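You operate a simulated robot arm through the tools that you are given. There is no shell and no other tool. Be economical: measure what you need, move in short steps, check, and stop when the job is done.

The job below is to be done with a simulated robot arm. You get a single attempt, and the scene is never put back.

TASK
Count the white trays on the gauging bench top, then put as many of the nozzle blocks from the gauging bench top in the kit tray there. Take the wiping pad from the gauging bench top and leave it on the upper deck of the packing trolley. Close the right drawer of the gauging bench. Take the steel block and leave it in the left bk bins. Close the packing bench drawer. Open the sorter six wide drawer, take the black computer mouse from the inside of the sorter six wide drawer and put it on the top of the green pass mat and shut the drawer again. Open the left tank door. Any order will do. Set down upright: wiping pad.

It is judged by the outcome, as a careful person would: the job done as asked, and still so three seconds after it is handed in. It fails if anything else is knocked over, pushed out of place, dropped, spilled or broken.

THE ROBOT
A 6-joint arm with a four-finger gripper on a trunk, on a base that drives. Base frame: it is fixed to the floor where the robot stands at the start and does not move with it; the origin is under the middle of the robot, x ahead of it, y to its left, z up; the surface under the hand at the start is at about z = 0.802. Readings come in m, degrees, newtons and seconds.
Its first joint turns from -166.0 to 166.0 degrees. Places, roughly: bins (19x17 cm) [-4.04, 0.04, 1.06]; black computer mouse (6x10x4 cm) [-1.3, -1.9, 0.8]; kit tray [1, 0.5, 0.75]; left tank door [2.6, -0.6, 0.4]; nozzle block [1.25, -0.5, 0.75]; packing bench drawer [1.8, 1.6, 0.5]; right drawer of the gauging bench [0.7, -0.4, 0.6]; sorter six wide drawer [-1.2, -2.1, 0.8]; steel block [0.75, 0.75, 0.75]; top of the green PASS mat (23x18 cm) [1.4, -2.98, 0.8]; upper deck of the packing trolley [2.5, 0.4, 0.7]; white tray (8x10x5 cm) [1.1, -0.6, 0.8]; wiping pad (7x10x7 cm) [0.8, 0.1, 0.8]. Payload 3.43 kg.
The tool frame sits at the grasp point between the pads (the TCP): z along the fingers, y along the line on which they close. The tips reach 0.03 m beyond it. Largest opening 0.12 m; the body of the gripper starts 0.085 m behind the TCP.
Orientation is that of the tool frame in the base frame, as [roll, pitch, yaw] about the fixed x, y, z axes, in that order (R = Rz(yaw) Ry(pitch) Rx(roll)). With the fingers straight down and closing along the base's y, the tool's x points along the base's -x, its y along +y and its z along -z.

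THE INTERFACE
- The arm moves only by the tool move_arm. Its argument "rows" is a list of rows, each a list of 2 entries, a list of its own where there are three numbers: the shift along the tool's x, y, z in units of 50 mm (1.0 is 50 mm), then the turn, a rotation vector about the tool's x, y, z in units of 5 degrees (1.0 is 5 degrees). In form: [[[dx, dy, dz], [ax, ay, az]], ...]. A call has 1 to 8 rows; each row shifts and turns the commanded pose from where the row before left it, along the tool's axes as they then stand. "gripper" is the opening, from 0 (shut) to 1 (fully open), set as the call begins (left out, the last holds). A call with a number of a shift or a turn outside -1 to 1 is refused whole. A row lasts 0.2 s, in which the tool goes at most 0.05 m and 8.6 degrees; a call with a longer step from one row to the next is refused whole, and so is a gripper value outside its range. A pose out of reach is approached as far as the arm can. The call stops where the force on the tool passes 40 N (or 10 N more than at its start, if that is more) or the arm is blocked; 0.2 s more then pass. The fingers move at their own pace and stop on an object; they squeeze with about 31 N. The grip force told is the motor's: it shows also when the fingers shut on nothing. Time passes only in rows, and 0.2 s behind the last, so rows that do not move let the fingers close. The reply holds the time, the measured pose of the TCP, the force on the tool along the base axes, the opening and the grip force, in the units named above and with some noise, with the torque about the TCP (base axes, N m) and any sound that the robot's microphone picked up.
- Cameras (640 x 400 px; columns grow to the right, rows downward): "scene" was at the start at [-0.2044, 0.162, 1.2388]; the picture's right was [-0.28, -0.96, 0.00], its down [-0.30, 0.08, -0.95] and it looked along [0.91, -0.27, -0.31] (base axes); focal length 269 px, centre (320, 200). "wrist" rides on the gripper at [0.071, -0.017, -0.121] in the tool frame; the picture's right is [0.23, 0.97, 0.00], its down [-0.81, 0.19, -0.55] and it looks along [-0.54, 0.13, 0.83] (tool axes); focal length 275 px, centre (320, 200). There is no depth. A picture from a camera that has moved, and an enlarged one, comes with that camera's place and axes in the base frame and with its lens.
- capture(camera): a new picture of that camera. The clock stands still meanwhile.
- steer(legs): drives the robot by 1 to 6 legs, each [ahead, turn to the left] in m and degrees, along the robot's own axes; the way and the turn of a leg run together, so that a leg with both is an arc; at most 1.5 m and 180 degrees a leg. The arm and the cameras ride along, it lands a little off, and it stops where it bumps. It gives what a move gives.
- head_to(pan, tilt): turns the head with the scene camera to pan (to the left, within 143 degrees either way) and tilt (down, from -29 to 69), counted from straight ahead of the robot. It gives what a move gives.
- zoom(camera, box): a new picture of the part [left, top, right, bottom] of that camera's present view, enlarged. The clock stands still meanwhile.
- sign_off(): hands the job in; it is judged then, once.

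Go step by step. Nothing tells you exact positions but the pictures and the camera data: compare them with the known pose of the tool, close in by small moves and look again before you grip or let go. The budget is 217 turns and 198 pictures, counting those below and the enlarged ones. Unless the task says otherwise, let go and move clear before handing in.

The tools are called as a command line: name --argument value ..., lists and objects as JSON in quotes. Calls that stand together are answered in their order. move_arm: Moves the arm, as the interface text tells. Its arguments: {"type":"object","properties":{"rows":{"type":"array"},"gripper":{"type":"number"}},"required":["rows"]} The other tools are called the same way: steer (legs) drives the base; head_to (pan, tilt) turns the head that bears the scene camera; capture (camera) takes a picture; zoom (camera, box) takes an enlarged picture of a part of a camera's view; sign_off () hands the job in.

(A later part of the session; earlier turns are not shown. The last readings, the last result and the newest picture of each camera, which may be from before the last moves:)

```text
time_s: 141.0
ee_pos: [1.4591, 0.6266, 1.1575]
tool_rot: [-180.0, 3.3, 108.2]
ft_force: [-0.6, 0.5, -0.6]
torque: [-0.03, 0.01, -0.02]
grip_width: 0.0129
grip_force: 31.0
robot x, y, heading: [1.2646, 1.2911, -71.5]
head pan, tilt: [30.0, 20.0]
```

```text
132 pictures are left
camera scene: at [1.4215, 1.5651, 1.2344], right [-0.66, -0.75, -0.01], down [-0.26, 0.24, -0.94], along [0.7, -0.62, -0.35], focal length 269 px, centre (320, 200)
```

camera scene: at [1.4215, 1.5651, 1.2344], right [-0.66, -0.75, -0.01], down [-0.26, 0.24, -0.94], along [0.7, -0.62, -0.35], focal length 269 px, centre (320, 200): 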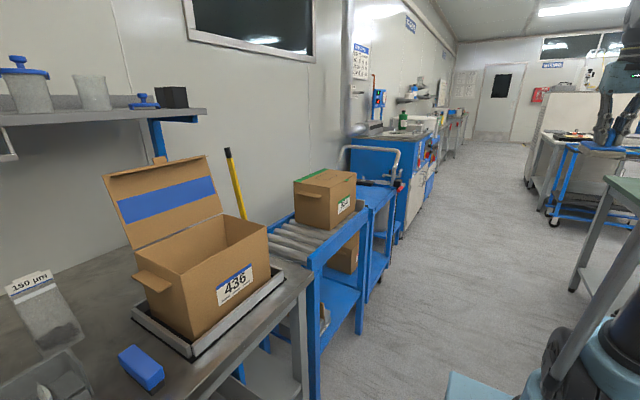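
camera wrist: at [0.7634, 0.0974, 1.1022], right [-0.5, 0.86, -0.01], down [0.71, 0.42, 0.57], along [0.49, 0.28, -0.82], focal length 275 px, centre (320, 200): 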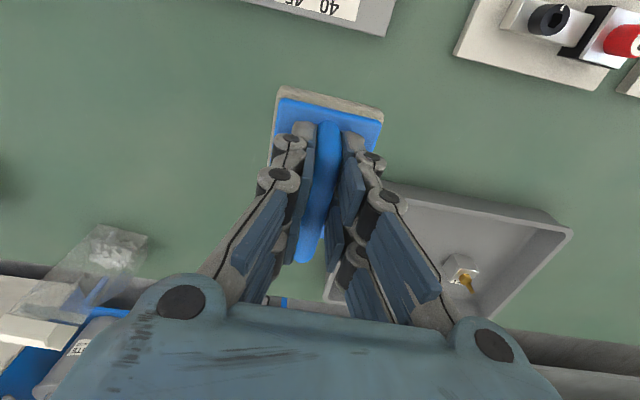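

steer --legs '[[0.85, 0]]'

head_to --pan 50 --tilt 30

capture --camera "scene"

```text
time_s: 145.7
ee_pos: [1.7225, -0.1932, 1.1569]
tool_rot: [180.0, 3.3, 107.6]
ft_force: [-0.3, 0.0, -1.0]
torque: [0.01, -0.03, 0.01]
grip_width: 0.0127
grip_force: 30.9
robot x, y, heading: [1.5355, 0.4746, -71.9]
head pan, tilt: [30.0, 20.0]
```

```text
time_s: 146.5
ee_pos: [1.7191, -0.18, 1.1661]
tool_rot: [-180.0, 4.0, 107.7]
ft_force: [0.3, 0.0, -0.9]
torque: [-0.01, 0.03, -0.01]
grip_width: 0.0131
grip_force: 30.5
robot x, y, heading: [1.5425, 0.4735, -71.9]
head pan, tilt: [50.0, 30.0]
```

```text
131 pictures are left
camera scene: at [1.7093, 0.7748, 1.2187], right [-0.37, -0.93, -0.01], down [-0.47, 0.2, -0.86], along [0.8, -0.32, -0.51], focal length 269 px, centre (320, 200)
```

scene: 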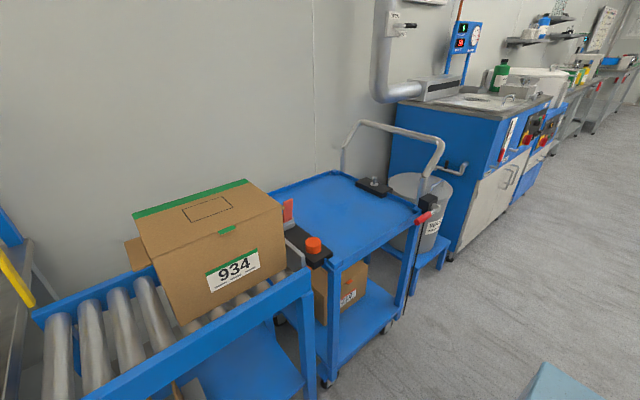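

The trolley's blue upper deck is centred near (2.45, 0.40) with free space mid-deck. Swing the arm out over it at height.

move_arm --rows '[[[0, 0, 0], [0, 0.8, 0]], [[0.43, 0.83, 0], [0, 0, 0]], [[0.43, 0.83, 0], [0, 0, 0]], [[0.43, 0.83, 0], [0, 0, 0]], [[0.43, 0.83, 0], [0, 0, 0]], [[0.43, 0.83, 0], [0, 0, 0]], [[0.43, 0.83, 0], [0, 0, 0]], [[0.43, 0.83, 0], [0, 0, 0]]]'

move_arm --rows '[[[0.43, 0.83, 0], [0, 0, 0]], [[0.43, 0.83, 0], [0, 0, 0]], [[0.43, 0.83, 0], [0, 0, 0]], [[0.31, 0.87, 0], [0, 0, 0]], [[0.31, 0.87, 0], [0, 0, 0]], [[0.31, 0.87, 0], [0, 0, 0]]]'

capture --camera "scene"

capture --camera "wrist"

```text
time_s: 148.3
ee_pos: [1.9521, 0.0518, 1.1667]
tool_rot: [180.0, 0.0, 107.7]
ft_force: [-0.4, 1.2, -0.4]
torque: [0.04, -0.01, -0.02]
grip_width: 0.0128
grip_force: 30.5
robot x, y, heading: [1.5332, 0.472, -71.8]
head pan, tilt: [50.0, 30.0]
```

```text
time_s: 149.7
ee_pos: [2.1594, 0.2369, 1.1667]
tool_rot: [180.0, -0.1, 107.7]
ft_force: [-0.2, -0.1, -0.2]
torque: [0.05, -0.04, 0.01]
grip_width: 0.0129
grip_force: 31.5
robot x, y, heading: [1.5375, 0.4708, -71.8]
head pan, tilt: [50.0, 30.0]
```

```text
130 pictures are left
camera scene: at [1.7092, 0.7749, 1.2187], right [-0.37, -0.93, -0.01], down [-0.47, 0.2, -0.86], along [0.8, -0.32, -0.51], focal length 269 px, centre (320, 200)
```

scene: 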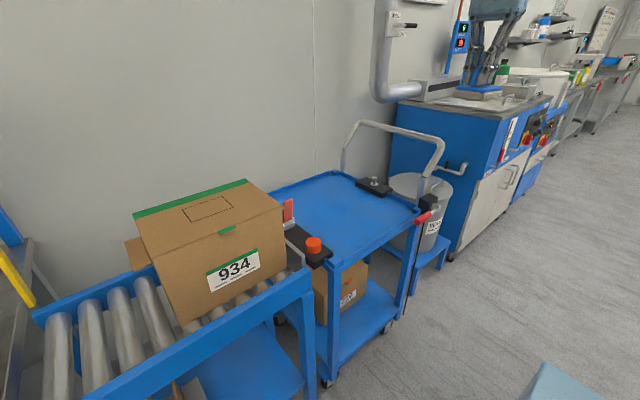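

```text
129 pictures are left
camera wrist: at [2.1226, 0.2988, 1.2881], right [0.86, 0.51, 0.0], down [0.43, -0.72, 0.55], along [0.28, -0.47, -0.83], focal length 275 px, centre (320, 200)
```

wrist: 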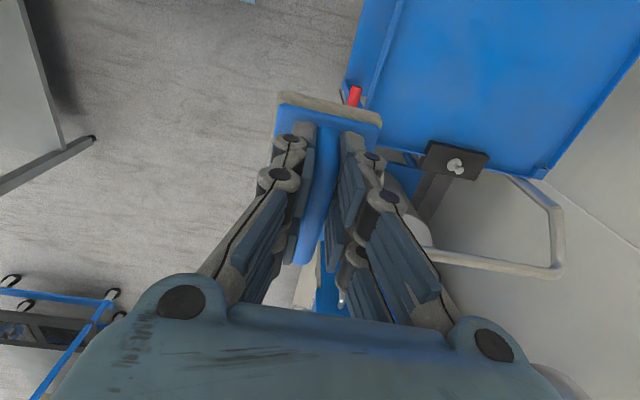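

move_arm --rows '[[[0.24, 0.92, 0], [0, 0, 0]], [[0.24, 0.92, 0], [0, 0, 0]], [[0.24, 0.92, 0], [0, 0, 0]], [[0.24, 0.92, 0], [0, 0, 0]], [[0.24, 0.92, 0], [0, 0, 0]], [[0.24, 0.92, 0], [0, 0, 0]]]'

move_arm --rows '[[[0, 0, 0.9], [0, 0, 0]], [[0, 0, 0.9], [0, 0, 0]], [[0, 0, 0.9], [0, 0, 0]], [[0, 0, 0.9], [0, 0, 0]], [[0, 0, 0.9], [0, 0, 0]], [[0, 0, 0.9], [0, 0, 0]]]'

capture --camera "scene"

capture --camera "wrist"

```text
time_s: 151.1
ee_pos: [2.396, 0.3885, 1.1666]
tool_rot: [-180.0, -0.1, 107.8]
ft_force: [-0.8, -0.6, 0.2]
torque: [0.05, -0.1, 0.01]
grip_width: 0.0129
grip_force: 31.3
robot x, y, heading: [1.5357, 0.4735, -72.2]
head pan, tilt: [50.0, 30.0]
```

```text
time_s: 152.5
ee_pos: [2.3974, 0.3899, 0.8947]
tool_rot: [179.9, -0.1, 107.7]
ft_force: [1.2, 1.2, -0.9]
torque: [0.03, 0.01, 0.02]
grip_width: 0.0133
grip_force: 30.9
robot x, y, heading: [1.5397, 0.4739, -72.0]
head pan, tilt: [50.0, 30.0]
```

```text
128 pictures are left
camera scene: at [1.7093, 0.7751, 1.2186], right [-0.37, -0.93, -0.01], down [-0.47, 0.2, -0.86], along [0.8, -0.32, -0.51], focal length 269 px, centre (320, 200)
```

scene: 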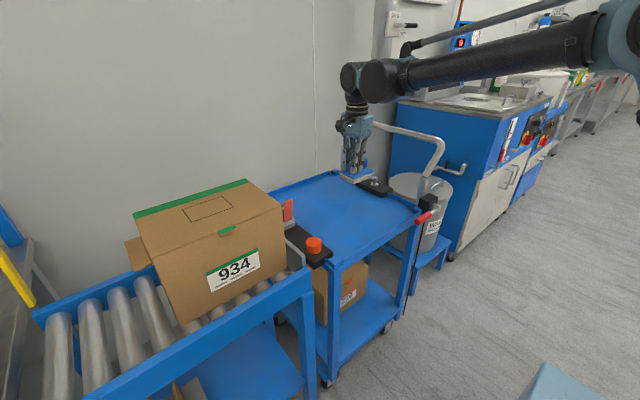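

```text
127 pictures are left
camera wrist: at [2.3604, 0.4521, 1.0153], right [0.86, 0.52, 0.0], down [0.43, -0.71, 0.55], along [0.28, -0.47, -0.83], focal length 275 px, centre (320, 200)
```

wrist: 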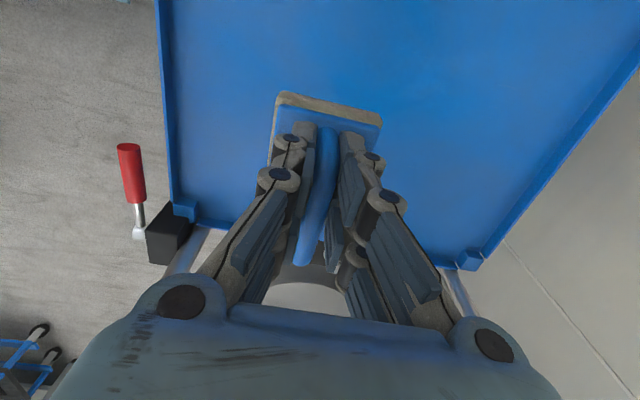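

move_arm --rows '[[[0, 0, 0.9], [0, 0, 0]], [[0, 0, 0.6], [0, 0, 0]]]'

capture --camera "scene"

capture --camera "wrist"

```text
time_s: 153.1
ee_pos: [2.3982, 0.3888, 0.8205]
tool_rot: [180.0, -0.1, 107.7]
ft_force: [-0.2, -0.1, -0.8]
torque: [0.0, -0.01, 0.03]
grip_width: 0.0129
grip_force: 30.9
robot x, y, heading: [1.535, 0.4724, -71.8]
head pan, tilt: [50.0, 30.0]
```

```text
126 pictures are left
camera scene: at [1.7093, 0.7751, 1.2186], right [-0.37, -0.93, -0.01], down [-0.47, 0.2, -0.86], along [0.8, -0.32, -0.51], focal length 269 px, centre (320, 200)
```

scene: 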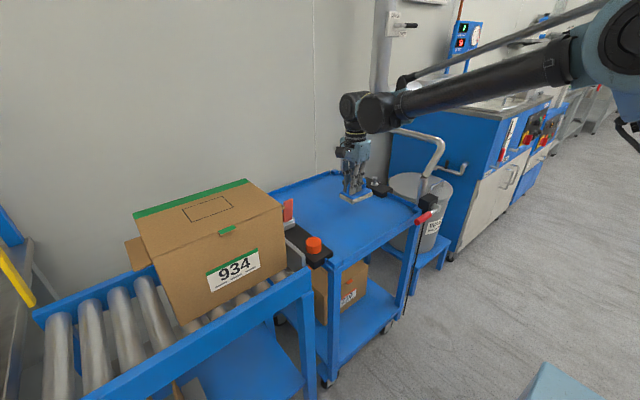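

```text
125 pictures are left
camera wrist: at [2.3609, 0.4514, 0.9416], right [0.86, 0.52, 0.0], down [0.43, -0.71, 0.55], along [0.28, -0.47, -0.83], focal length 275 px, centre (320, 200)
```

wrist: 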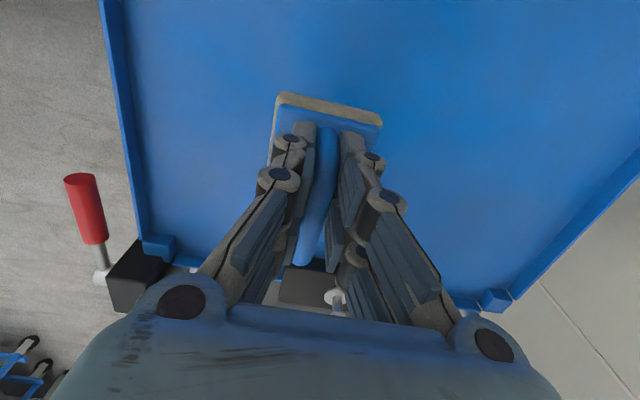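

move_arm --rows '[[[0, 0, 0.25], [0, 0, 0]], [[0, 0, 0.25], [0, 0, 0]], [[0, 0, 0.2], [0, 0, 0]], [[0, 0, 0.2], [0, 0, 0]]]'

zoom --camera "scene" --box '[300, 140, 428, 220]'

```text
time_s: 154.1
ee_pos: [2.3987, 0.3885, 0.7751]
tool_rot: [180.0, -0.1, 107.7]
ft_force: [-1.1, 0.0, -1.2]
torque: [0.01, -0.01, -0.02]
grip_width: 0.0125
grip_force: 31.1
robot x, y, heading: [1.5394, 0.4759, -72.0]
head pan, tilt: [50.0, 30.0]
```

```text
5.00 times, centred on (364, 180) of scene
camera zoom: at [1.7094, 0.7751, 1.2186], right [-0.37, -0.93, -0.01], down [-0.47, 0.2, -0.86], along [0.8, -0.32, -0.51], focal length 1347 px, centre (100, 300)
```

zoom: 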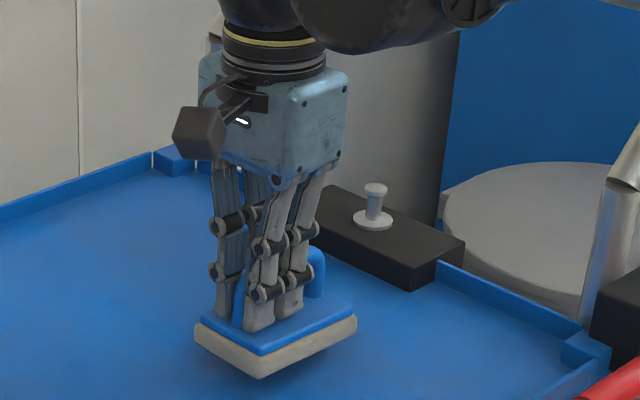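

Still a little above the deck; lower in small steps until touch.

move_arm --rows '[[[0, 0, 0.12], [0, 0, 0]], [[0, 0, 0.12], [0, 0, 0]]]'

move_arm --rows '[[[0, 0, 0.1], [0, 0, 0]]]'

move_arm --rows '[[[0, 0, 0.08], [0, 0, 0]]]'

zoom --camera "scene" --box '[300, 140, 428, 220]'

```text
time_s: 154.7
ee_pos: [2.3991, 0.3882, 0.7627]
tool_rot: [180.0, -0.2, 107.6]
ft_force: [0.9, 0.7, -0.8]
torque: [0.02, 0.0, 0.0]
grip_width: 0.0127
grip_force: 31.0
robot x, y, heading: [1.5341, 0.4693, -72.0]
head pan, tilt: [50.0, 30.0]
```

```text
time_s: 155.1
ee_pos: [2.3985, 0.3891, 0.7594]
tool_rot: [-180.0, -0.1, 107.8]
ft_force: [0.5, 0.4, 3.8]
torque: [-0.28, -0.04, -0.02]
grip_width: 0.0128
grip_force: 31.1
robot x, y, heading: [1.5344, 0.4724, -71.8]
head pan, tilt: [50.0, 30.0]
```

```text
time_s: 155.5
ee_pos: [2.4005, 0.3881, 0.7554]
tool_rot: [-180.0, -0.2, 107.7]
ft_force: [3.1, 4.5, 22.7]
torque: [0.14, -0.02, -0.04]
grip_width: 0.0129
grip_force: 30.7
robot x, y, heading: [1.5361, 0.4718, -72.0]
head pan, tilt: [50.0, 30.0]
```

```text
5.00 times, centred on (364, 180) of scene
camera zoom: at [1.7087, 0.7753, 1.2187], right [-0.37, -0.93, -0.01], down [-0.47, 0.2, -0.86], along [0.8, -0.32, -0.51], focal length 1347 px, centre (100, 300)
```

zoom: 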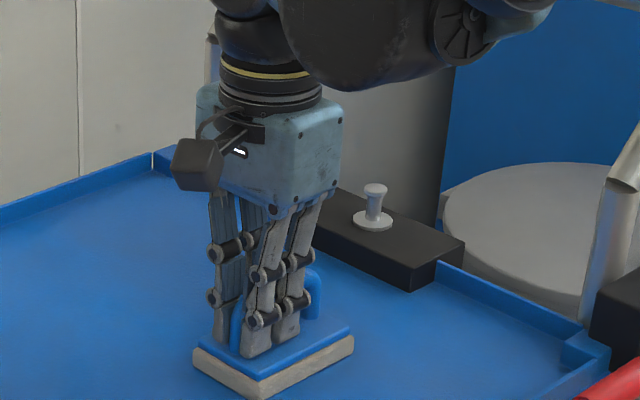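

Pad rests on the deck. Release, rise clear and retract.

move_arm --rows '[[[0, 0, 0], [0, 0, 0]], [[0, 0, 0], [0, 0, 0]]]' --gripper 0.45

move_arm --rows '[[[0, 0, -0.4], [0, 0, 0]], [[0, 0, -1], [0, 0, 0]], [[0, 0, -1], [0, 0, 0]], [[0, 0, -1], [0, 0, 0]], [[0, 0, -1], [0, 0, 0]], [[0, 0, -1], [0, 0, 0]], [[0, 0, -1], [0, 0, 0]], [[0, 0, -1], [0, 0, 0]]]'

capture --camera "scene"

head_to --pan 20 --tilt 25

capture --camera "scene"

```text
time_s: 156.1
ee_pos: [2.3992, 0.3886, 0.7547]
tool_rot: [-180.0, -0.1, 107.8]
ft_force: [-0.6, -0.3, -0.2]
torque: [0.01, -0.05, -0.01]
grip_width: 0.0539
grip_force: 0.1
robot x, y, heading: [1.537, 0.469, -71.8]
head pan, tilt: [50.0, 30.0]
```

```text
time_s: 157.9
ee_pos: [2.3997, 0.3872, 1.1229]
tool_rot: [-180.0, -0.1, 107.6]
ft_force: [0.0, 1.0, 1.0]
torque: [0.0, -0.02, 0.03]
grip_width: 0.0539
grip_force: 0.0
robot x, y, heading: [1.5353, 0.4712, -71.9]
head pan, tilt: [50.0, 30.0]
```

```text
122 pictures are left
camera scene: at [1.7095, 0.775, 1.2186], right [-0.37, -0.93, -0.01], down [-0.47, 0.2, -0.86], along [0.8, -0.32, -0.51], focal length 269 px, centre (320, 200)
```

scene: 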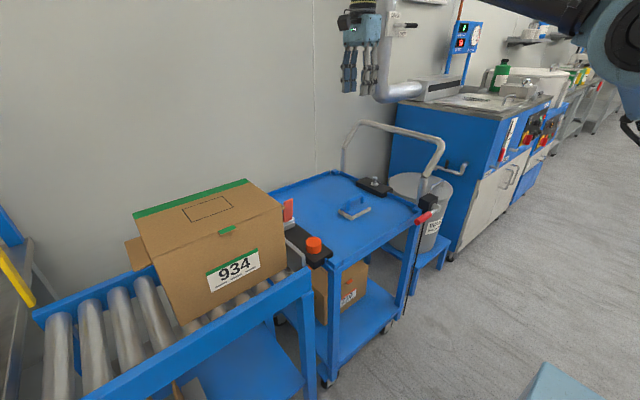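

```text
time_s: 158.8
ee_pos: [2.4009, 0.3874, 1.1219]
tool_rot: [-179.9, 0.0, 107.7]
ft_force: [0.9, 0.5, -0.3]
torque: [-0.02, 0.0, 0.0]
grip_width: 0.0539
grip_force: 0.1
robot x, y, heading: [1.5379, 0.4722, -72.1]
head pan, tilt: [20.0, 25.0]
```

```text
121 pictures are left
camera scene: at [1.6824, 0.7363, 1.2262], right [-0.79, -0.62, 0.0], down [-0.26, 0.34, -0.9], along [0.56, -0.71, -0.43], focal length 269 px, centre (320, 200)
```

scene: 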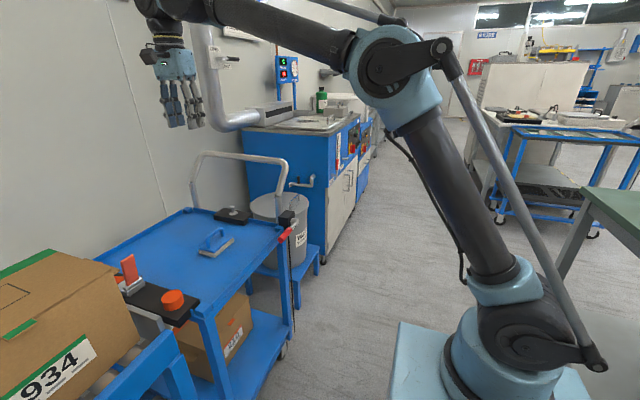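

Pad stands upright on the deck. Retract the arm to the front and drive on to the tank area.

move_arm --rows '[[[-0.24, -0.92, 0], [0, 0, 0]], [[-0.24, -0.92, 0], [0, 0, 0]], [[-0.24, -0.92, 0], [0, 0, 0]], [[-0.24, -0.92, 0], [0, 0, 0]], [[-0.24, -0.92, 0], [0, 0, 0]], [[-0.24, -0.92, 0], [0, 0, 0]], [[-0.31, -0.87, 0], [0, 0, 0]], [[-0.31, -0.87, 0], [0, 0, 0]]]' --gripper 0.3

move_arm --rows '[[[-0.43, -0.83, 0], [0, 0, 0]], [[-0.43, -0.83, 0], [0, 0, 0]], [[-0.43, -0.83, 0], [0, 0, 0]], [[-0.43, -0.83, 0], [0, 0, 0]], [[-0.43, -0.83, 0], [0, 0, 0]], [[-0.43, -0.83, 0], [0, 0, 0]], [[-0.43, -0.83, 0], [0, 0, 0]], [[-0.43, -0.83, 0], [0, 0, 0]]]'

zoom --camera "scene" --box '[230, 90, 430, 270]'

```text
time_s: 160.6
ee_pos: [2.0847, 0.1764, 1.1249]
tool_rot: [179.9, -0.1, 107.7]
ft_force: [0.0, 0.8, -0.1]
torque: [-0.02, 0.04, 0.0]
grip_width: 0.0361
grip_force: 0.1
robot x, y, heading: [1.5355, 0.474, -72.0]
head pan, tilt: [20.0, 25.0]
```

```text
time_s: 162.4
ee_pos: [1.8207, -0.0867, 1.1245]
tool_rot: [180.0, -0.1, 107.8]
ft_force: [0.2, 0.3, -0.8]
torque: [-0.01, 0.01, 0.01]
grip_width: 0.0359
grip_force: 0.1
robot x, y, heading: [1.535, 0.4704, -72.0]
head pan, tilt: [20.0, 25.0]
```

```text
2.22 times, centred on (330, 180) of scene
camera zoom: at [1.6822, 0.7363, 1.2262], right [-0.79, -0.62, 0.0], down [-0.26, 0.34, -0.9], along [0.56, -0.71, -0.43], focal length 599 px, centre (298, 244)
```

zoom: 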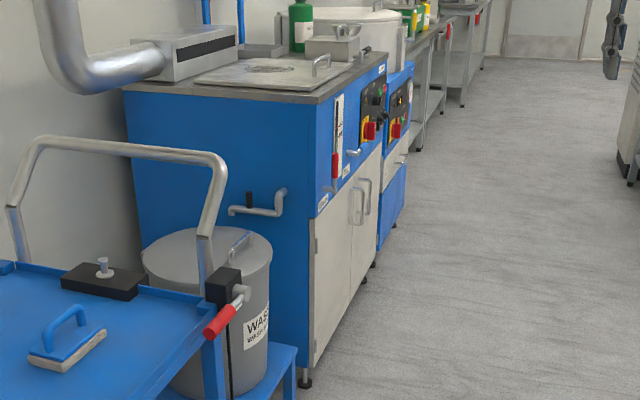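

steer --legs '[[1.2, 0], [0, -30], [0.6, 0], [0, 120]]'

head_to --pan 10 --tilt 30

capture --camera "scene"

capture --camera "wrist"

```text
time_s: 179.0
ee_pos: [2.3475, -0.9803, 1.1232]
tool_rot: [-180.0, -0.1, -162.3]
ft_force: [-0.6, -0.2, -0.6]
torque: [-0.03, -0.01, 0.01]
grip_width: 0.0359
grip_force: 0.1
robot x, y, heading: [1.7871, -1.2792, 18.3]
head pan, tilt: [20.0, 25.0]
```

```text
time_s: 179.7
ee_pos: [2.334, -0.9845, 1.1312]
tool_rot: [179.9, 0.6, -162.3]
ft_force: [0.3, 0.7, -0.1]
torque: [-0.02, 0.01, -0.02]
grip_width: 0.0359
grip_force: 0.1
robot x, y, heading: [1.7936, -1.2768, 18.3]
head pan, tilt: [10.0, 30.0]
```

```text
119 pictures are left
camera scene: at [1.5336, -1.1484, 1.2183], right [0.47, -0.88, 0.0], down [-0.45, -0.24, -0.86], along [0.76, 0.41, -0.51], focal length 269 px, centre (320, 200)
```

scene: 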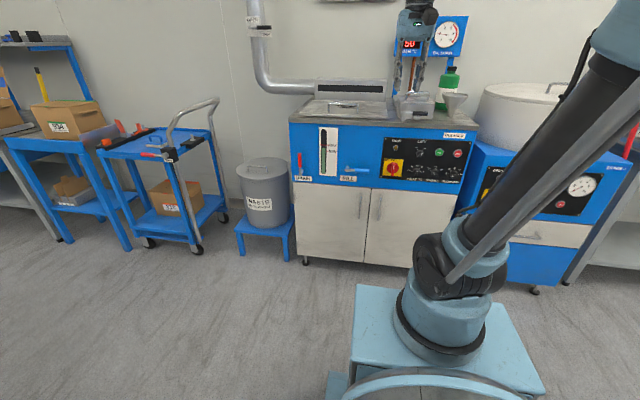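

```text
118 pictures are left
camera wrist: at [2.271, -1.023, 1.2518], right [-0.51, 0.86, 0.0], down [0.71, 0.43, 0.56], along [0.48, 0.29, -0.83], focal length 275 px, centre (320, 200)
```

wrist: 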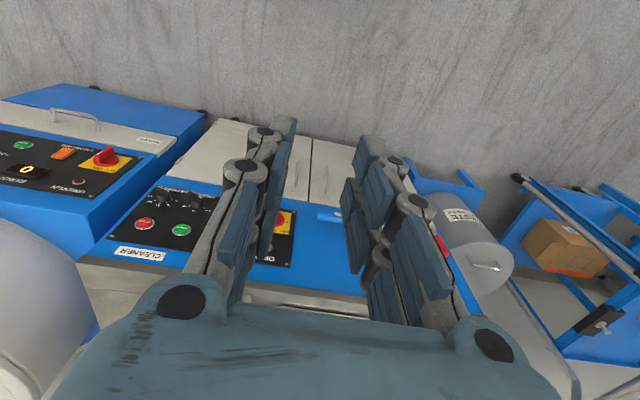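

The tank's left door shows, handle near its right edge. Zoom to measure it.

zoom --camera "scene" --box '[280, 160, 440, 280]'

steer --legs '[[-0.12, 0]]'

capture --camera "scene"

```text
3.33 times, centred on (360, 220) of scene
camera zoom: at [1.5336, -1.1484, 1.2183], right [0.47, -0.88, 0.0], down [-0.45, -0.24, -0.86], along [0.76, 0.41, -0.51], focal length 898 px, centre (187, 133)
```

zoom: 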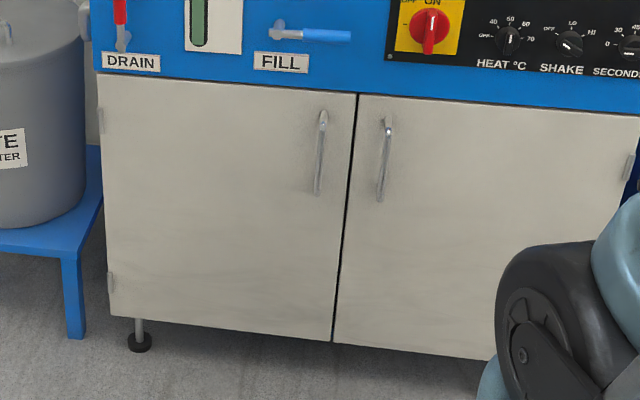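

```text
time_s: 181.0
ee_pos: [2.2159, -1.0256, 1.1299]
tool_rot: [180.0, 0.5, -162.5]
ft_force: [0.0, -0.7, 0.1]
torque: [-0.02, 0.0, 0.02]
grip_width: 0.0361
grip_force: 0.0
robot x, y, heading: [1.6734, -1.3199, 17.9]
head pan, tilt: [10.0, 30.0]
```

```text
116 pictures are left
camera scene: at [1.415, -1.1862, 1.2182], right [0.47, -0.88, 0.0], down [-0.45, -0.24, -0.86], along [0.76, 0.4, -0.51], focal length 269 px, centre (320, 200)
```

scene: 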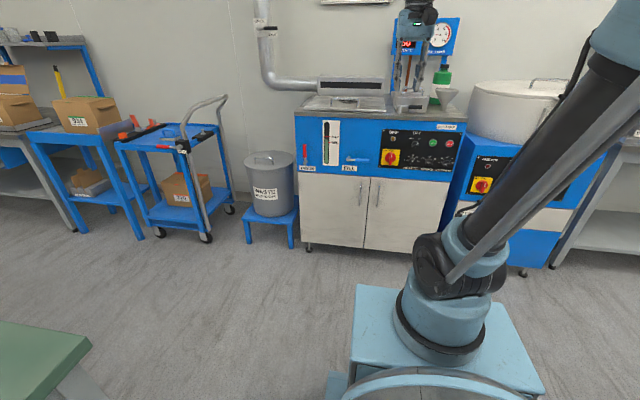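

Handle bar at about (2.64,-0.78), z 0.43–0.57, hinges on the left. Tilt the tool forward 70° and go down in front of it.

move_arm --rows '[[[0, 0, 0], [0, -1, 0]], [[0, 0, 0], [0, -1, 0]], [[0, 0, 0], [0, -1, 0]], [[0, 0, 0], [0, -1, 0]], [[0, 0, 0], [0, -1, 0]], [[0, 0, 0], [0, -1, 0]], [[0, 0, 0], [0, -1, 0]]]' --gripper 0.6

move_arm --rows '[[[0, 0, 0], [0, -1, 0]], [[0, 0, 0], [0, -1, 0]], [[0, 0, 0], [0, -1, 0]], [[0, 0, 0], [0, -1, 0]], [[0, 0, 0], [0, -1, 0]], [[0, 0, 0], [0, -1, 0]], [[0, 0, 0], [0, -1, 0]]]'

move_arm --rows '[[[0.82, 0.15, 0.39], [0, 0, 0]], [[0.82, 0.15, 0.39], [0, 0, 0]], [[0.82, 0.15, 0.39], [0, 0, 0]], [[0.82, 0.15, 0.39], [0, 0, 0]], [[0.82, 0.15, 0.39], [0, 0, 0]], [[0.82, 0.15, 0.39], [0, 0, 0]], [[0.82, 0.15, 0.39], [0, 0, 0]]]'

move_arm --rows '[[[0.82, 0.15, 0.39], [0, 0, 0]], [[0.82, 0.15, 0.39], [0, 0, 0]], [[0.82, 0.15, 0.39], [0, 0, 0]], [[0.82, 0.15, 0.39], [0, 0, 0]], [[0.82, 0.15, 0.39], [0, 0, 0]], [[0.82, 0.15, 0.39], [0, 0, 0]], [[0.82, 0.15, 0.39], [0, 0, 0]]]'

capture --camera "wrist"

```text
time_s: 182.6
ee_pos: [2.2036, -1.0301, 1.1372]
tool_rot: [-180.0, 36.4, -162.5]
ft_force: [0.4, 0.4, 0.5]
torque: [0.01, -0.03, -0.01]
grip_width: 0.0719
grip_force: 0.0
robot x, y, heading: [1.6763, -1.315, 17.9]
head pan, tilt: [10.0, 30.0]
```

```text
time_s: 184.2
ee_pos: [2.2054, -1.0303, 1.1373]
tool_rot: [179.9, 71.5, -162.5]
ft_force: [-0.3, 0.3, 0.2]
torque: [0.01, 0.0, -0.01]
grip_width: 0.072
grip_force: 0.0
robot x, y, heading: [1.6746, -1.318, 17.6]
head pan, tilt: [10.0, 30.0]
```

```text
time_s: 185.8
ee_pos: [2.2208, -0.9723, 0.8202]
tool_rot: [180.0, 71.4, -162.6]
ft_force: [2.9, 6.3, 1.2]
torque: [-0.19, 0.12, -0.45]
grip_width: 0.0723
grip_force: 0.4
robot x, y, heading: [1.6772, -1.3202, 17.7]
head pan, tilt: [10.0, 30.0]
```

```text
time_s: 187.4
ee_pos: [2.2547, -0.8819, 0.7952]
tool_rot: [-179.9, 71.1, -162.6]
ft_force: [-0.1, -1.1, 0.2]
torque: [0.01, 0.0, 0.04]
grip_width: 0.0717
grip_force: 0.0
out of reach, approached as far as the arm can: row 1, 2, 3, 4, 5, 6, 7
robot x, y, heading: [1.6705, -1.3151, 17.7]
head pan, tilt: [10.0, 30.0]
```

```text
115 pictures are left
camera wrist: at [2.1307, -0.9399, 0.7674], right [-0.36, 0.91, -0.22], down [-0.31, 0.1, 0.95], along [0.88, 0.41, 0.24], focal length 275 px, centre (320, 200)
```

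wrist: 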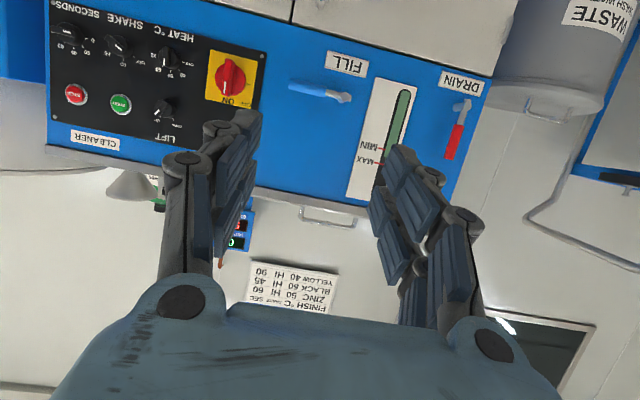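

Too folded again; I'll lessen the tilt to 45°, back up 0.15 m, and extend before lowering.

move_arm --rows '[[[0, 0, 0], [0, 1, 0]], [[0, 0, 0], [0, 1, 0]], [[0, 0, 0], [0, 1, 0]], [[0, 0, 0], [0, 1, 0]], [[0, 0, 0], [0, 1, 0]]]'

steer --legs '[[-0.2, 0]]'

move_arm --rows '[[[-0.68, 0, 0.68], [0, 0, 0]], [[-0.68, 0, 0.68], [0, 0, 0]], [[-0.68, 0, 0.68], [0, 0, 0]], [[-0.68, 0, 0.68], [0, 0, 0]], [[-0.68, 0, 0.68], [0, 0, 0]], [[-0.68, 0, 0.68], [0, 0, 0]]]'

move_arm --rows '[[[0.68, 0, 0.68], [0, 0, 0]], [[0.68, 0, 0.68], [0, 0, 0]], [[0.68, 0, 0.68], [0, 0, 0]], [[0.68, 0, 0.68], [0, 0, 0]], [[0.68, 0, 0.68], [0, 0, 0]], [[0.68, 0, 0.68], [0, 0, 0]]]'

capture --camera "wrist"

```text
time_s: 188.6
ee_pos: [2.2554, -0.8832, 0.795]
tool_rot: [179.9, 46.3, -162.6]
ft_force: [-0.3, 0.0, -0.2]
torque: [-0.02, -0.01, 0.0]
grip_width: 0.0718
grip_force: 0.1
robot x, y, heading: [1.6744, -1.3175, 17.8]
head pan, tilt: [10.0, 30.0]
```

```text
time_s: 190.2
ee_pos: [2.0651, -0.9454, 0.7958]
tool_rot: [-179.9, 46.4, -162.8]
ft_force: [0.8, 0.3, -0.2]
torque: [-0.03, 0.02, -0.04]
grip_width: 0.0722
grip_force: 0.0
robot x, y, heading: [1.4847, -1.3823, 17.8]
head pan, tilt: [10.0, 30.0]
```

```text
time_s: 191.6
ee_pos: [2.3339, -0.8614, 0.8135]
tool_rot: [179.8, 47.0, -162.6]
ft_force: [0.1, -0.7, -0.6]
torque: [0.03, 0.02, -0.01]
grip_width: 0.0717
grip_force: 0.0
robot x, y, heading: [1.4796, -1.3801, 17.6]
head pan, tilt: [10.0, 30.0]
```

```text
time_s: 193.0
ee_pos: [2.3407, -0.8554, 0.5233]
tool_rot: [-179.9, 47.0, -162.7]
ft_force: [-0.5, 0.4, 0.1]
torque: [0.05, 0.03, 0.01]
grip_width: 0.0721
grip_force: 0.0
robot x, y, heading: [1.481, -1.3814, 17.9]
head pan, tilt: [10.0, 30.0]
```

```text
114 pictures are left
camera wrist: at [2.2157, -0.9135, 0.5549], right [-0.44, 0.88, -0.17], down [0.08, 0.23, 0.97], along [0.89, 0.41, -0.17], focal length 275 px, centre (320, 200)
```

wrist: 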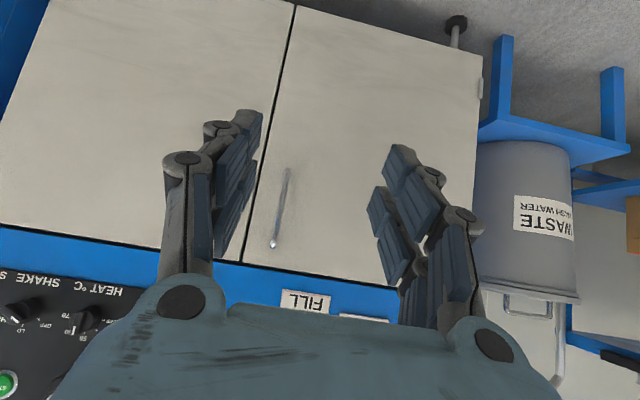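

Handle is in view between the fingers' line. Advance most of the way.

move_arm --rows '[[[-0.5, -0.1, 0.62], [0, 0, 0]], [[-0.5, -0.1, 0.62], [0, 0, 0]], [[-0.5, -0.1, 0.62], [0, 0, 0]], [[-0.5, -0.1, 0.62], [0, 0, 0]], [[-0.5, -0.1, 0.62], [0, 0, 0]]]'

capture --camera "wrist"

zoom --camera "scene" --box '[300, 130, 460, 250]'

```text
time_s: 194.2
ee_pos: [2.5406, -0.8234, 0.5111]
tool_rot: [-179.9, 47.0, -162.5]
ft_force: [-0.7, 0.1, 0.3]
torque: [0.03, 0.05, 0.03]
grip_width: 0.0721
grip_force: 0.1
robot x, y, heading: [1.4814, -1.378, 17.4]
head pan, tilt: [10.0, 30.0]
```

```text
113 pictures are left
camera wrist: at [2.416, -0.8809, 0.5421], right [-0.44, 0.88, -0.17], down [0.08, 0.23, 0.97], along [0.89, 0.41, -0.17], focal length 275 px, centre (320, 200)
```

wrist: 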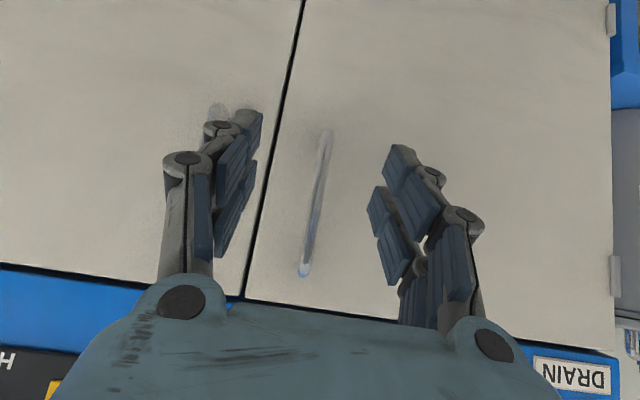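

```text
3.33 times, centred on (380, 190) of scene
camera zoom: at [1.2251, -1.247, 1.2183], right [0.47, -0.89, 0.0], down [-0.45, -0.24, -0.86], along [0.76, 0.4, -0.51], focal length 898 px, centre (120, 233)
```

zoom: 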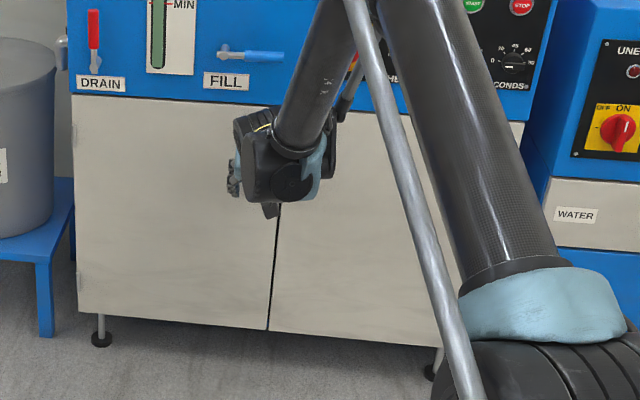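

move_arm --rows '[[[-0.42, -0.02, 0.5], [0, 0, 0]], [[-0.42, 0, 0.5], [0, 0, 0]], [[-0.38, 0, 0.45], [0, 0, 0]]]'

capture --camera "wrist"

```text
time_s: 195.0
ee_pos: [2.6293, -0.7968, 0.5087]
tool_rot: [180.0, 46.9, -162.6]
ft_force: [-12.4, -4.2, -5.7]
torque: [-0.16, 0.13, 0.51]
grip_width: 0.073
grip_force: 0.6
robot x, y, heading: [1.4823, -1.3774, 17.5]
head pan, tilt: [10.0, 30.0]
```

```text
111 pictures are left
camera wrist: at [2.5044, -0.8543, 0.5389], right [-0.44, 0.88, -0.17], down [0.09, 0.23, 0.97], along [0.89, 0.41, -0.18], focal length 275 px, centre (320, 200)
```

wrist: 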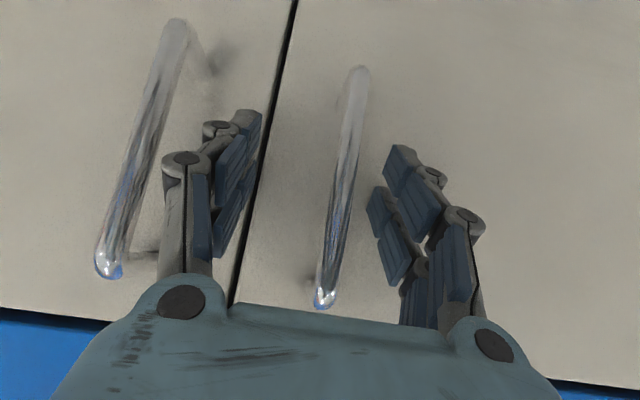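

Fingers straddle the handle (touching the door lightly). Back off 6 mm, centre, and close.

move_arm --rows '[[[0.1, 0.18, -0.1], [0, 0, 0]]]'

move_arm --rows '[[[0, 0, 0], [0, 0, 0]], [[0, 0, 0], [0, 0, 0]], [[0, 0, 0], [0, 0, 0]]]' --gripper 0

capture --camera "wrist"

```text
time_s: 195.4
ee_pos: [2.6201, -0.7899, 0.5063]
tool_rot: [-180.0, 47.0, -162.6]
ft_force: [0.7, 0.1, -0.2]
torque: [-0.01, 0.0, 0.01]
grip_width: 0.072
grip_force: 0.1
robot x, y, heading: [1.4848, -1.3794, 17.7]
head pan, tilt: [10.0, 30.0]
```

```text
time_s: 196.2
ee_pos: [2.6197, -0.7897, 0.5074]
tool_rot: [179.9, 47.0, -162.6]
ft_force: [-1.3, 9.9, -1.0]
torque: [0.19, 0.01, 0.02]
grip_width: 0.0112
grip_force: 44.3
robot x, y, heading: [1.4831, -1.3767, 17.6]
head pan, tilt: [10.0, 30.0]
```

```text
110 pictures are left
camera wrist: at [2.4949, -0.8468, 0.5379], right [-0.44, 0.88, -0.17], down [0.08, 0.23, 0.97], along [0.89, 0.41, -0.17], focal length 275 px, centre (320, 200)
```

wrist: 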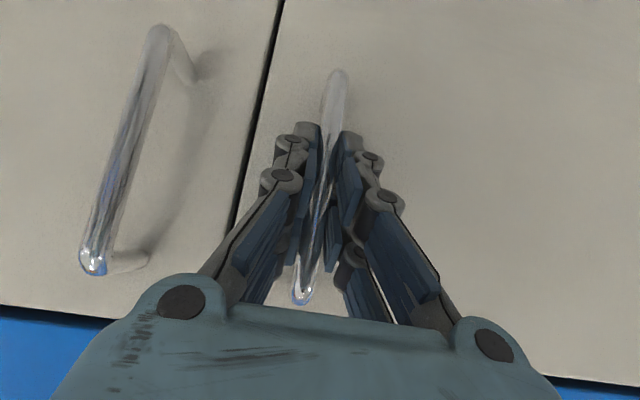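

Gripped. Pull the door open along its arc (hinge to the left), about 35°.

move_arm --rows '[[[0.415, 0.1, -0.444], [0.365, 0, 0.34]], [[0.411, 0.13, -0.44], [0.365, 0, 0.34]], [[0.406, 0.16, -0.436], [0.365, 0, 0.34]]]'

capture --camera "wrist"

```text
time_s: 197.0
ee_pos: [2.5267, -0.7952, 0.506]
tool_rot: [-180.0, 47.1, -170.3]
ft_force: [0.9, 12.1, 6.1]
torque: [0.16, 0.44, -0.07]
grip_width: 0.0107
grip_force: 43.6
robot x, y, heading: [1.4876, -1.3774, 17.9]
head pan, tilt: [10.0, 30.0]
```

```text
109 pictures are left
camera wrist: at [2.396, -0.8355, 0.5379], right [-0.32, 0.93, -0.17], down [0.11, 0.21, 0.97], along [0.94, 0.29, -0.17], focal length 275 px, centre (320, 200)
```

wrist: 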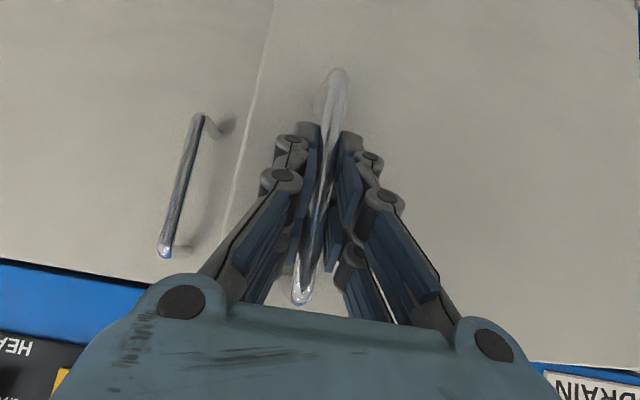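

The door is moving. Continue.

move_arm --rows '[[[0.402, 0.18, -0.431], [0.365, 0, 0.34]], [[0.396, 0.21, -0.424], [0.365, 0, 0.34]], [[0.39, 0.23, -0.418], [0.365, 0, 0.34]], [[0.382, 0.26, -0.41], [0.365, 0, 0.34]], [[0.375, 0.28, -0.4], [0.365, 0, 0.34]]]'

capture --camera "wrist"

capture --camera "scene"

```text
time_s: 198.0
ee_pos: [2.4099, -0.7661, 0.5157]
tool_rot: [179.6, 47.6, -179.8]
ft_force: [14.9, 33.1, -35.4]
torque: [0.94, -0.38, -0.03]
grip_width: 0.0113
grip_force: 45.0
robot x, y, heading: [1.4819, -1.3779, 17.7]
head pan, tilt: [10.0, 30.0]
stopped in row 4: the force on the tool passed its limit at 42 N (the readings are from after the stop); the commanded pose is now the measured one
```

```text
108 pictures are left
camera wrist: at [2.274, -0.7854, 0.5465], right [-0.16, 0.97, -0.17], down [0.14, 0.19, 0.97], along [0.98, 0.14, -0.16], focal length 275 px, centre (320, 200)
```

wrist: 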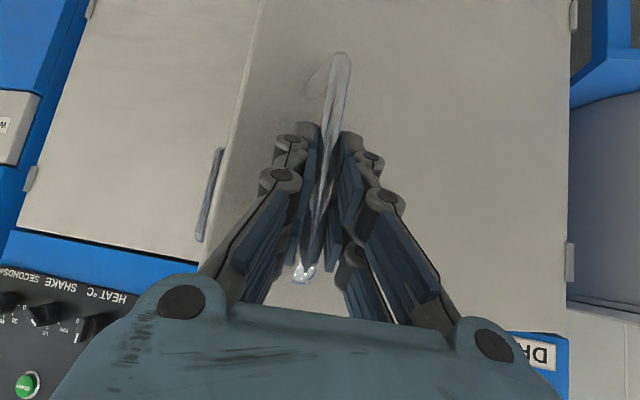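

```text
107 pictures are left
camera scene: at [1.2269, -1.2454, 1.2185], right [0.47, -0.89, 0.0], down [-0.45, -0.24, -0.86], along [0.76, 0.4, -0.51], focal length 269 px, centre (320, 200)
```

scene: 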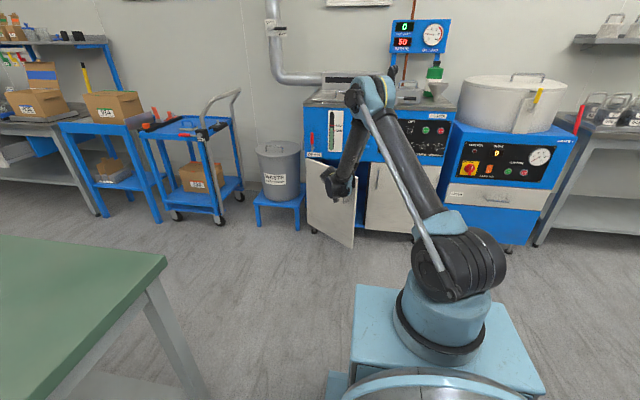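

Door is ~38° open. Release, back away, and look.

move_arm --rows '[[[0, 0, 0], [0, 0, 0]], [[0, 0, 0], [0, 0, 0]]]' --gripper 0.5

move_arm --rows '[[[0.3, 0, -0.4], [0, 0, 0]], [[0.6, 0, -0.65], [0, 0, 0]], [[0.6, 0, -0.65], [0, 0, 0]]]'

capture --camera "wrist"

zoom --camera "scene" --box '[270, 130, 470, 270]'

```text
time_s: 198.6
ee_pos: [2.4092, -0.7708, 0.5197]
tool_rot: [179.7, 47.7, -179.6]
ft_force: [-0.6, 0.7, -0.5]
torque: [-0.03, 0.02, 0.02]
grip_width: 0.0599
grip_force: 0.0
robot x, y, heading: [1.4816, -1.3745, 17.8]
head pan, tilt: [10.0, 30.0]
```

```text
time_s: 199.4
ee_pos: [2.2976, -0.771, 0.5209]
tool_rot: [-180.0, 47.6, -179.8]
ft_force: [0.1, 0.1, -0.1]
torque: [-0.02, -0.03, 0.0]
grip_width: 0.0598
grip_force: 0.0
robot x, y, heading: [1.4812, -1.3776, 17.8]
head pan, tilt: [10.0, 30.0]
```

```text
106 pictures are left
camera wrist: at [2.1609, -0.7886, 0.551], right [-0.16, 0.97, -0.17], down [0.14, 0.19, 0.97], along [0.98, 0.13, -0.16], focal length 275 px, centre (320, 200)
```

wrist: 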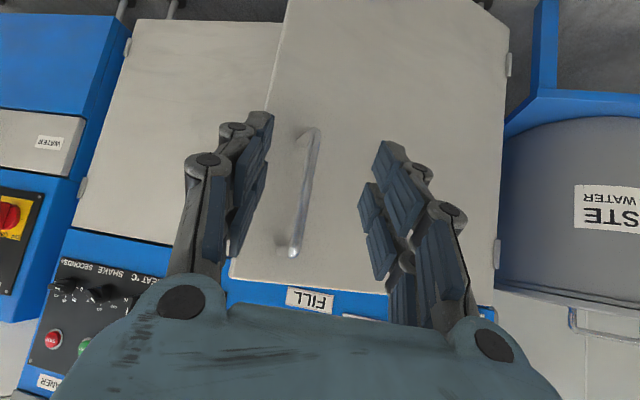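

```text
2.86 times, centred on (370, 200) of scene
camera zoom: at [1.2253, -1.2467, 1.2183], right [0.47, -0.89, 0.0], down [-0.45, -0.24, -0.86], along [0.76, 0.4, -0.51], focal length 770 px, centre (177, 200)
```

zoom: 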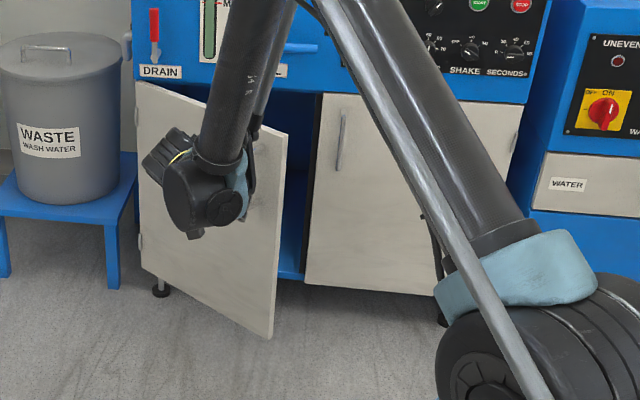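

Door ~35° open. I'll go round its free edge with closed fingers and push it further open from inside.

move_arm --rows '[[[0, -0.93, 0], [0, 0, 0]], [[0, -0.93, 0], [0, 0, 0]], [[0, -0.93, 0], [0, 0, 0]], [[0, -0.93, 0], [0, 0, 0]]]' --gripper 0

move_arm --rows '[[[0, 0, 0], [-0.72, 0, -0.66]], [[0, 0, 0], [-0.72, 0, -0.66]], [[0, 0, 0], [-0.72, 0, -0.66]], [[0, 0, 0], [-0.72, 0, -0.66]], [[0, 0, 0], [-0.72, 0, -0.66]], [[0, 0, 0], [-0.72, 0, -0.66]], [[0, 0, 0], [-0.72, 0, -0.66]]]'

move_arm --rows '[[[0, 0, 0], [-0.72, 0, -0.66]], [[0, 0, 0], [-0.72, 0, -0.66]], [[0, 0, 0], [-0.72, 0, -0.66]], [[0, 0, 0], [-0.72, 0, -0.66]], [[0, 0, 0], [-0.72, 0, -0.66]], [[0, 0, 0], [-0.72, 0, -0.66]]]'

capture --camera "wrist"

zoom --camera "scene" --box '[270, 130, 470, 270]'

```text
time_s: 200.4
ee_pos: [2.3287, -0.9292, 0.5572]
tool_rot: [180.0, 47.4, -179.9]
ft_force: [1.0, 0.0, -0.6]
torque: [0.01, 0.05, 0.0]
grip_width: 0.0
grip_force: 30.6
out of reach, approached as far as the arm can: row 2, 3, 4
robot x, y, heading: [1.4833, -1.3788, 17.9]
head pan, tilt: [10.0, 30.0]
```

```text
time_s: 202.0
ee_pos: [2.3439, -0.9168, 0.5744]
tool_rot: [-180.0, 47.6, -145.3]
ft_force: [-0.1, -0.1, 0.1]
torque: [-0.02, -0.02, 0.0]
grip_width: 0.0002
grip_force: 31.3
out of reach, approached as far as the arm can: row 1, 2, 3, 4, 6
robot x, y, heading: [1.4824, -1.3777, 17.5]
head pan, tilt: [10.0, 30.0]
```

```text
time_s: 203.4
ee_pos: [2.3429, -0.9164, 0.5732]
tool_rot: [-179.7, 47.7, -116.1]
ft_force: [-1.4, 0.0, -0.5]
torque: [0.0, -0.01, 0.03]
grip_width: 0.0
grip_force: 31.2
robot x, y, heading: [1.4825, -1.3803, 18.1]
head pan, tilt: [10.0, 30.0]
```

```text
104 pictures are left
camera wrist: at [2.299, -1.0471, 0.603], right [-0.94, 0.29, -0.17], down [-0.11, 0.21, 0.97], along [0.32, 0.93, -0.16], focal length 275 px, centre (320, 200)
```

wrist: 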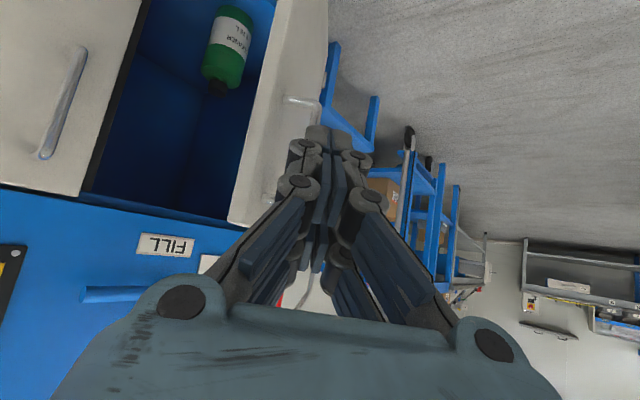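

```text
2.86 times, centred on (370, 200) of scene
camera zoom: at [1.2251, -1.2469, 1.2183], right [0.47, -0.89, 0.0], down [-0.45, -0.24, -0.86], along [0.76, 0.4, -0.51], focal length 770 px, centre (177, 200)
```

zoom: 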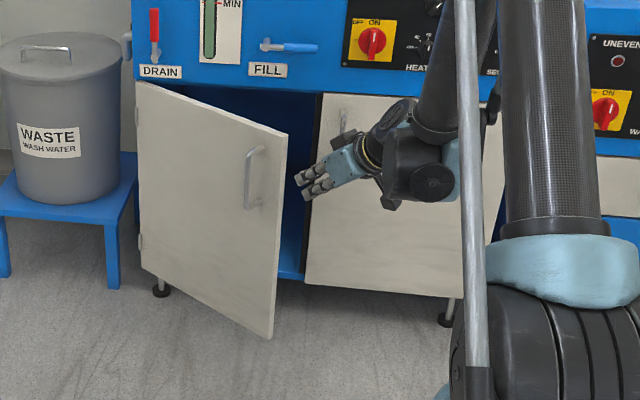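

Good view: fingers right of the door edge. Go in behind it.

move_arm --rows '[[[-0.23, -0.6, 0.54], [0, 0, 0]], [[-0.23, -0.6, 0.54], [0, 0, 0]], [[-0.23, -0.6, 0.54], [0, 0, 0]], [[-0.23, -0.6, 0.54], [0, 0, 0]], [[-0.23, -0.6, 0.54], [0, 0, 0]]]'

capture --camera "wrist"

```text
time_s: 204.6
ee_pos: [2.5377, -0.8597, 0.5253]
tool_rot: [-179.8, 47.6, -116.2]
ft_force: [-0.4, -0.1, 0.3]
torque: [-0.03, -0.05, 0.01]
grip_width: 0.0
grip_force: 30.8
robot x, y, heading: [1.4811, -1.3792, 17.7]
head pan, tilt: [10.0, 30.0]
```

```text
102 pictures are left
camera wrist: at [2.4935, -0.9897, 0.5552], right [-0.94, 0.29, -0.17], down [-0.11, 0.21, 0.97], along [0.32, 0.93, -0.16], focal length 275 px, centre (320, 200)
```

wrist: 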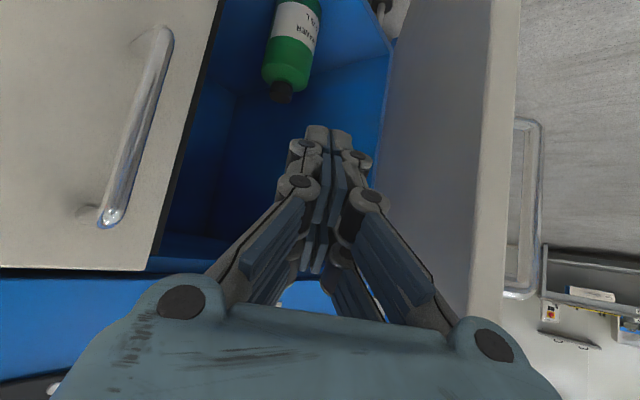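

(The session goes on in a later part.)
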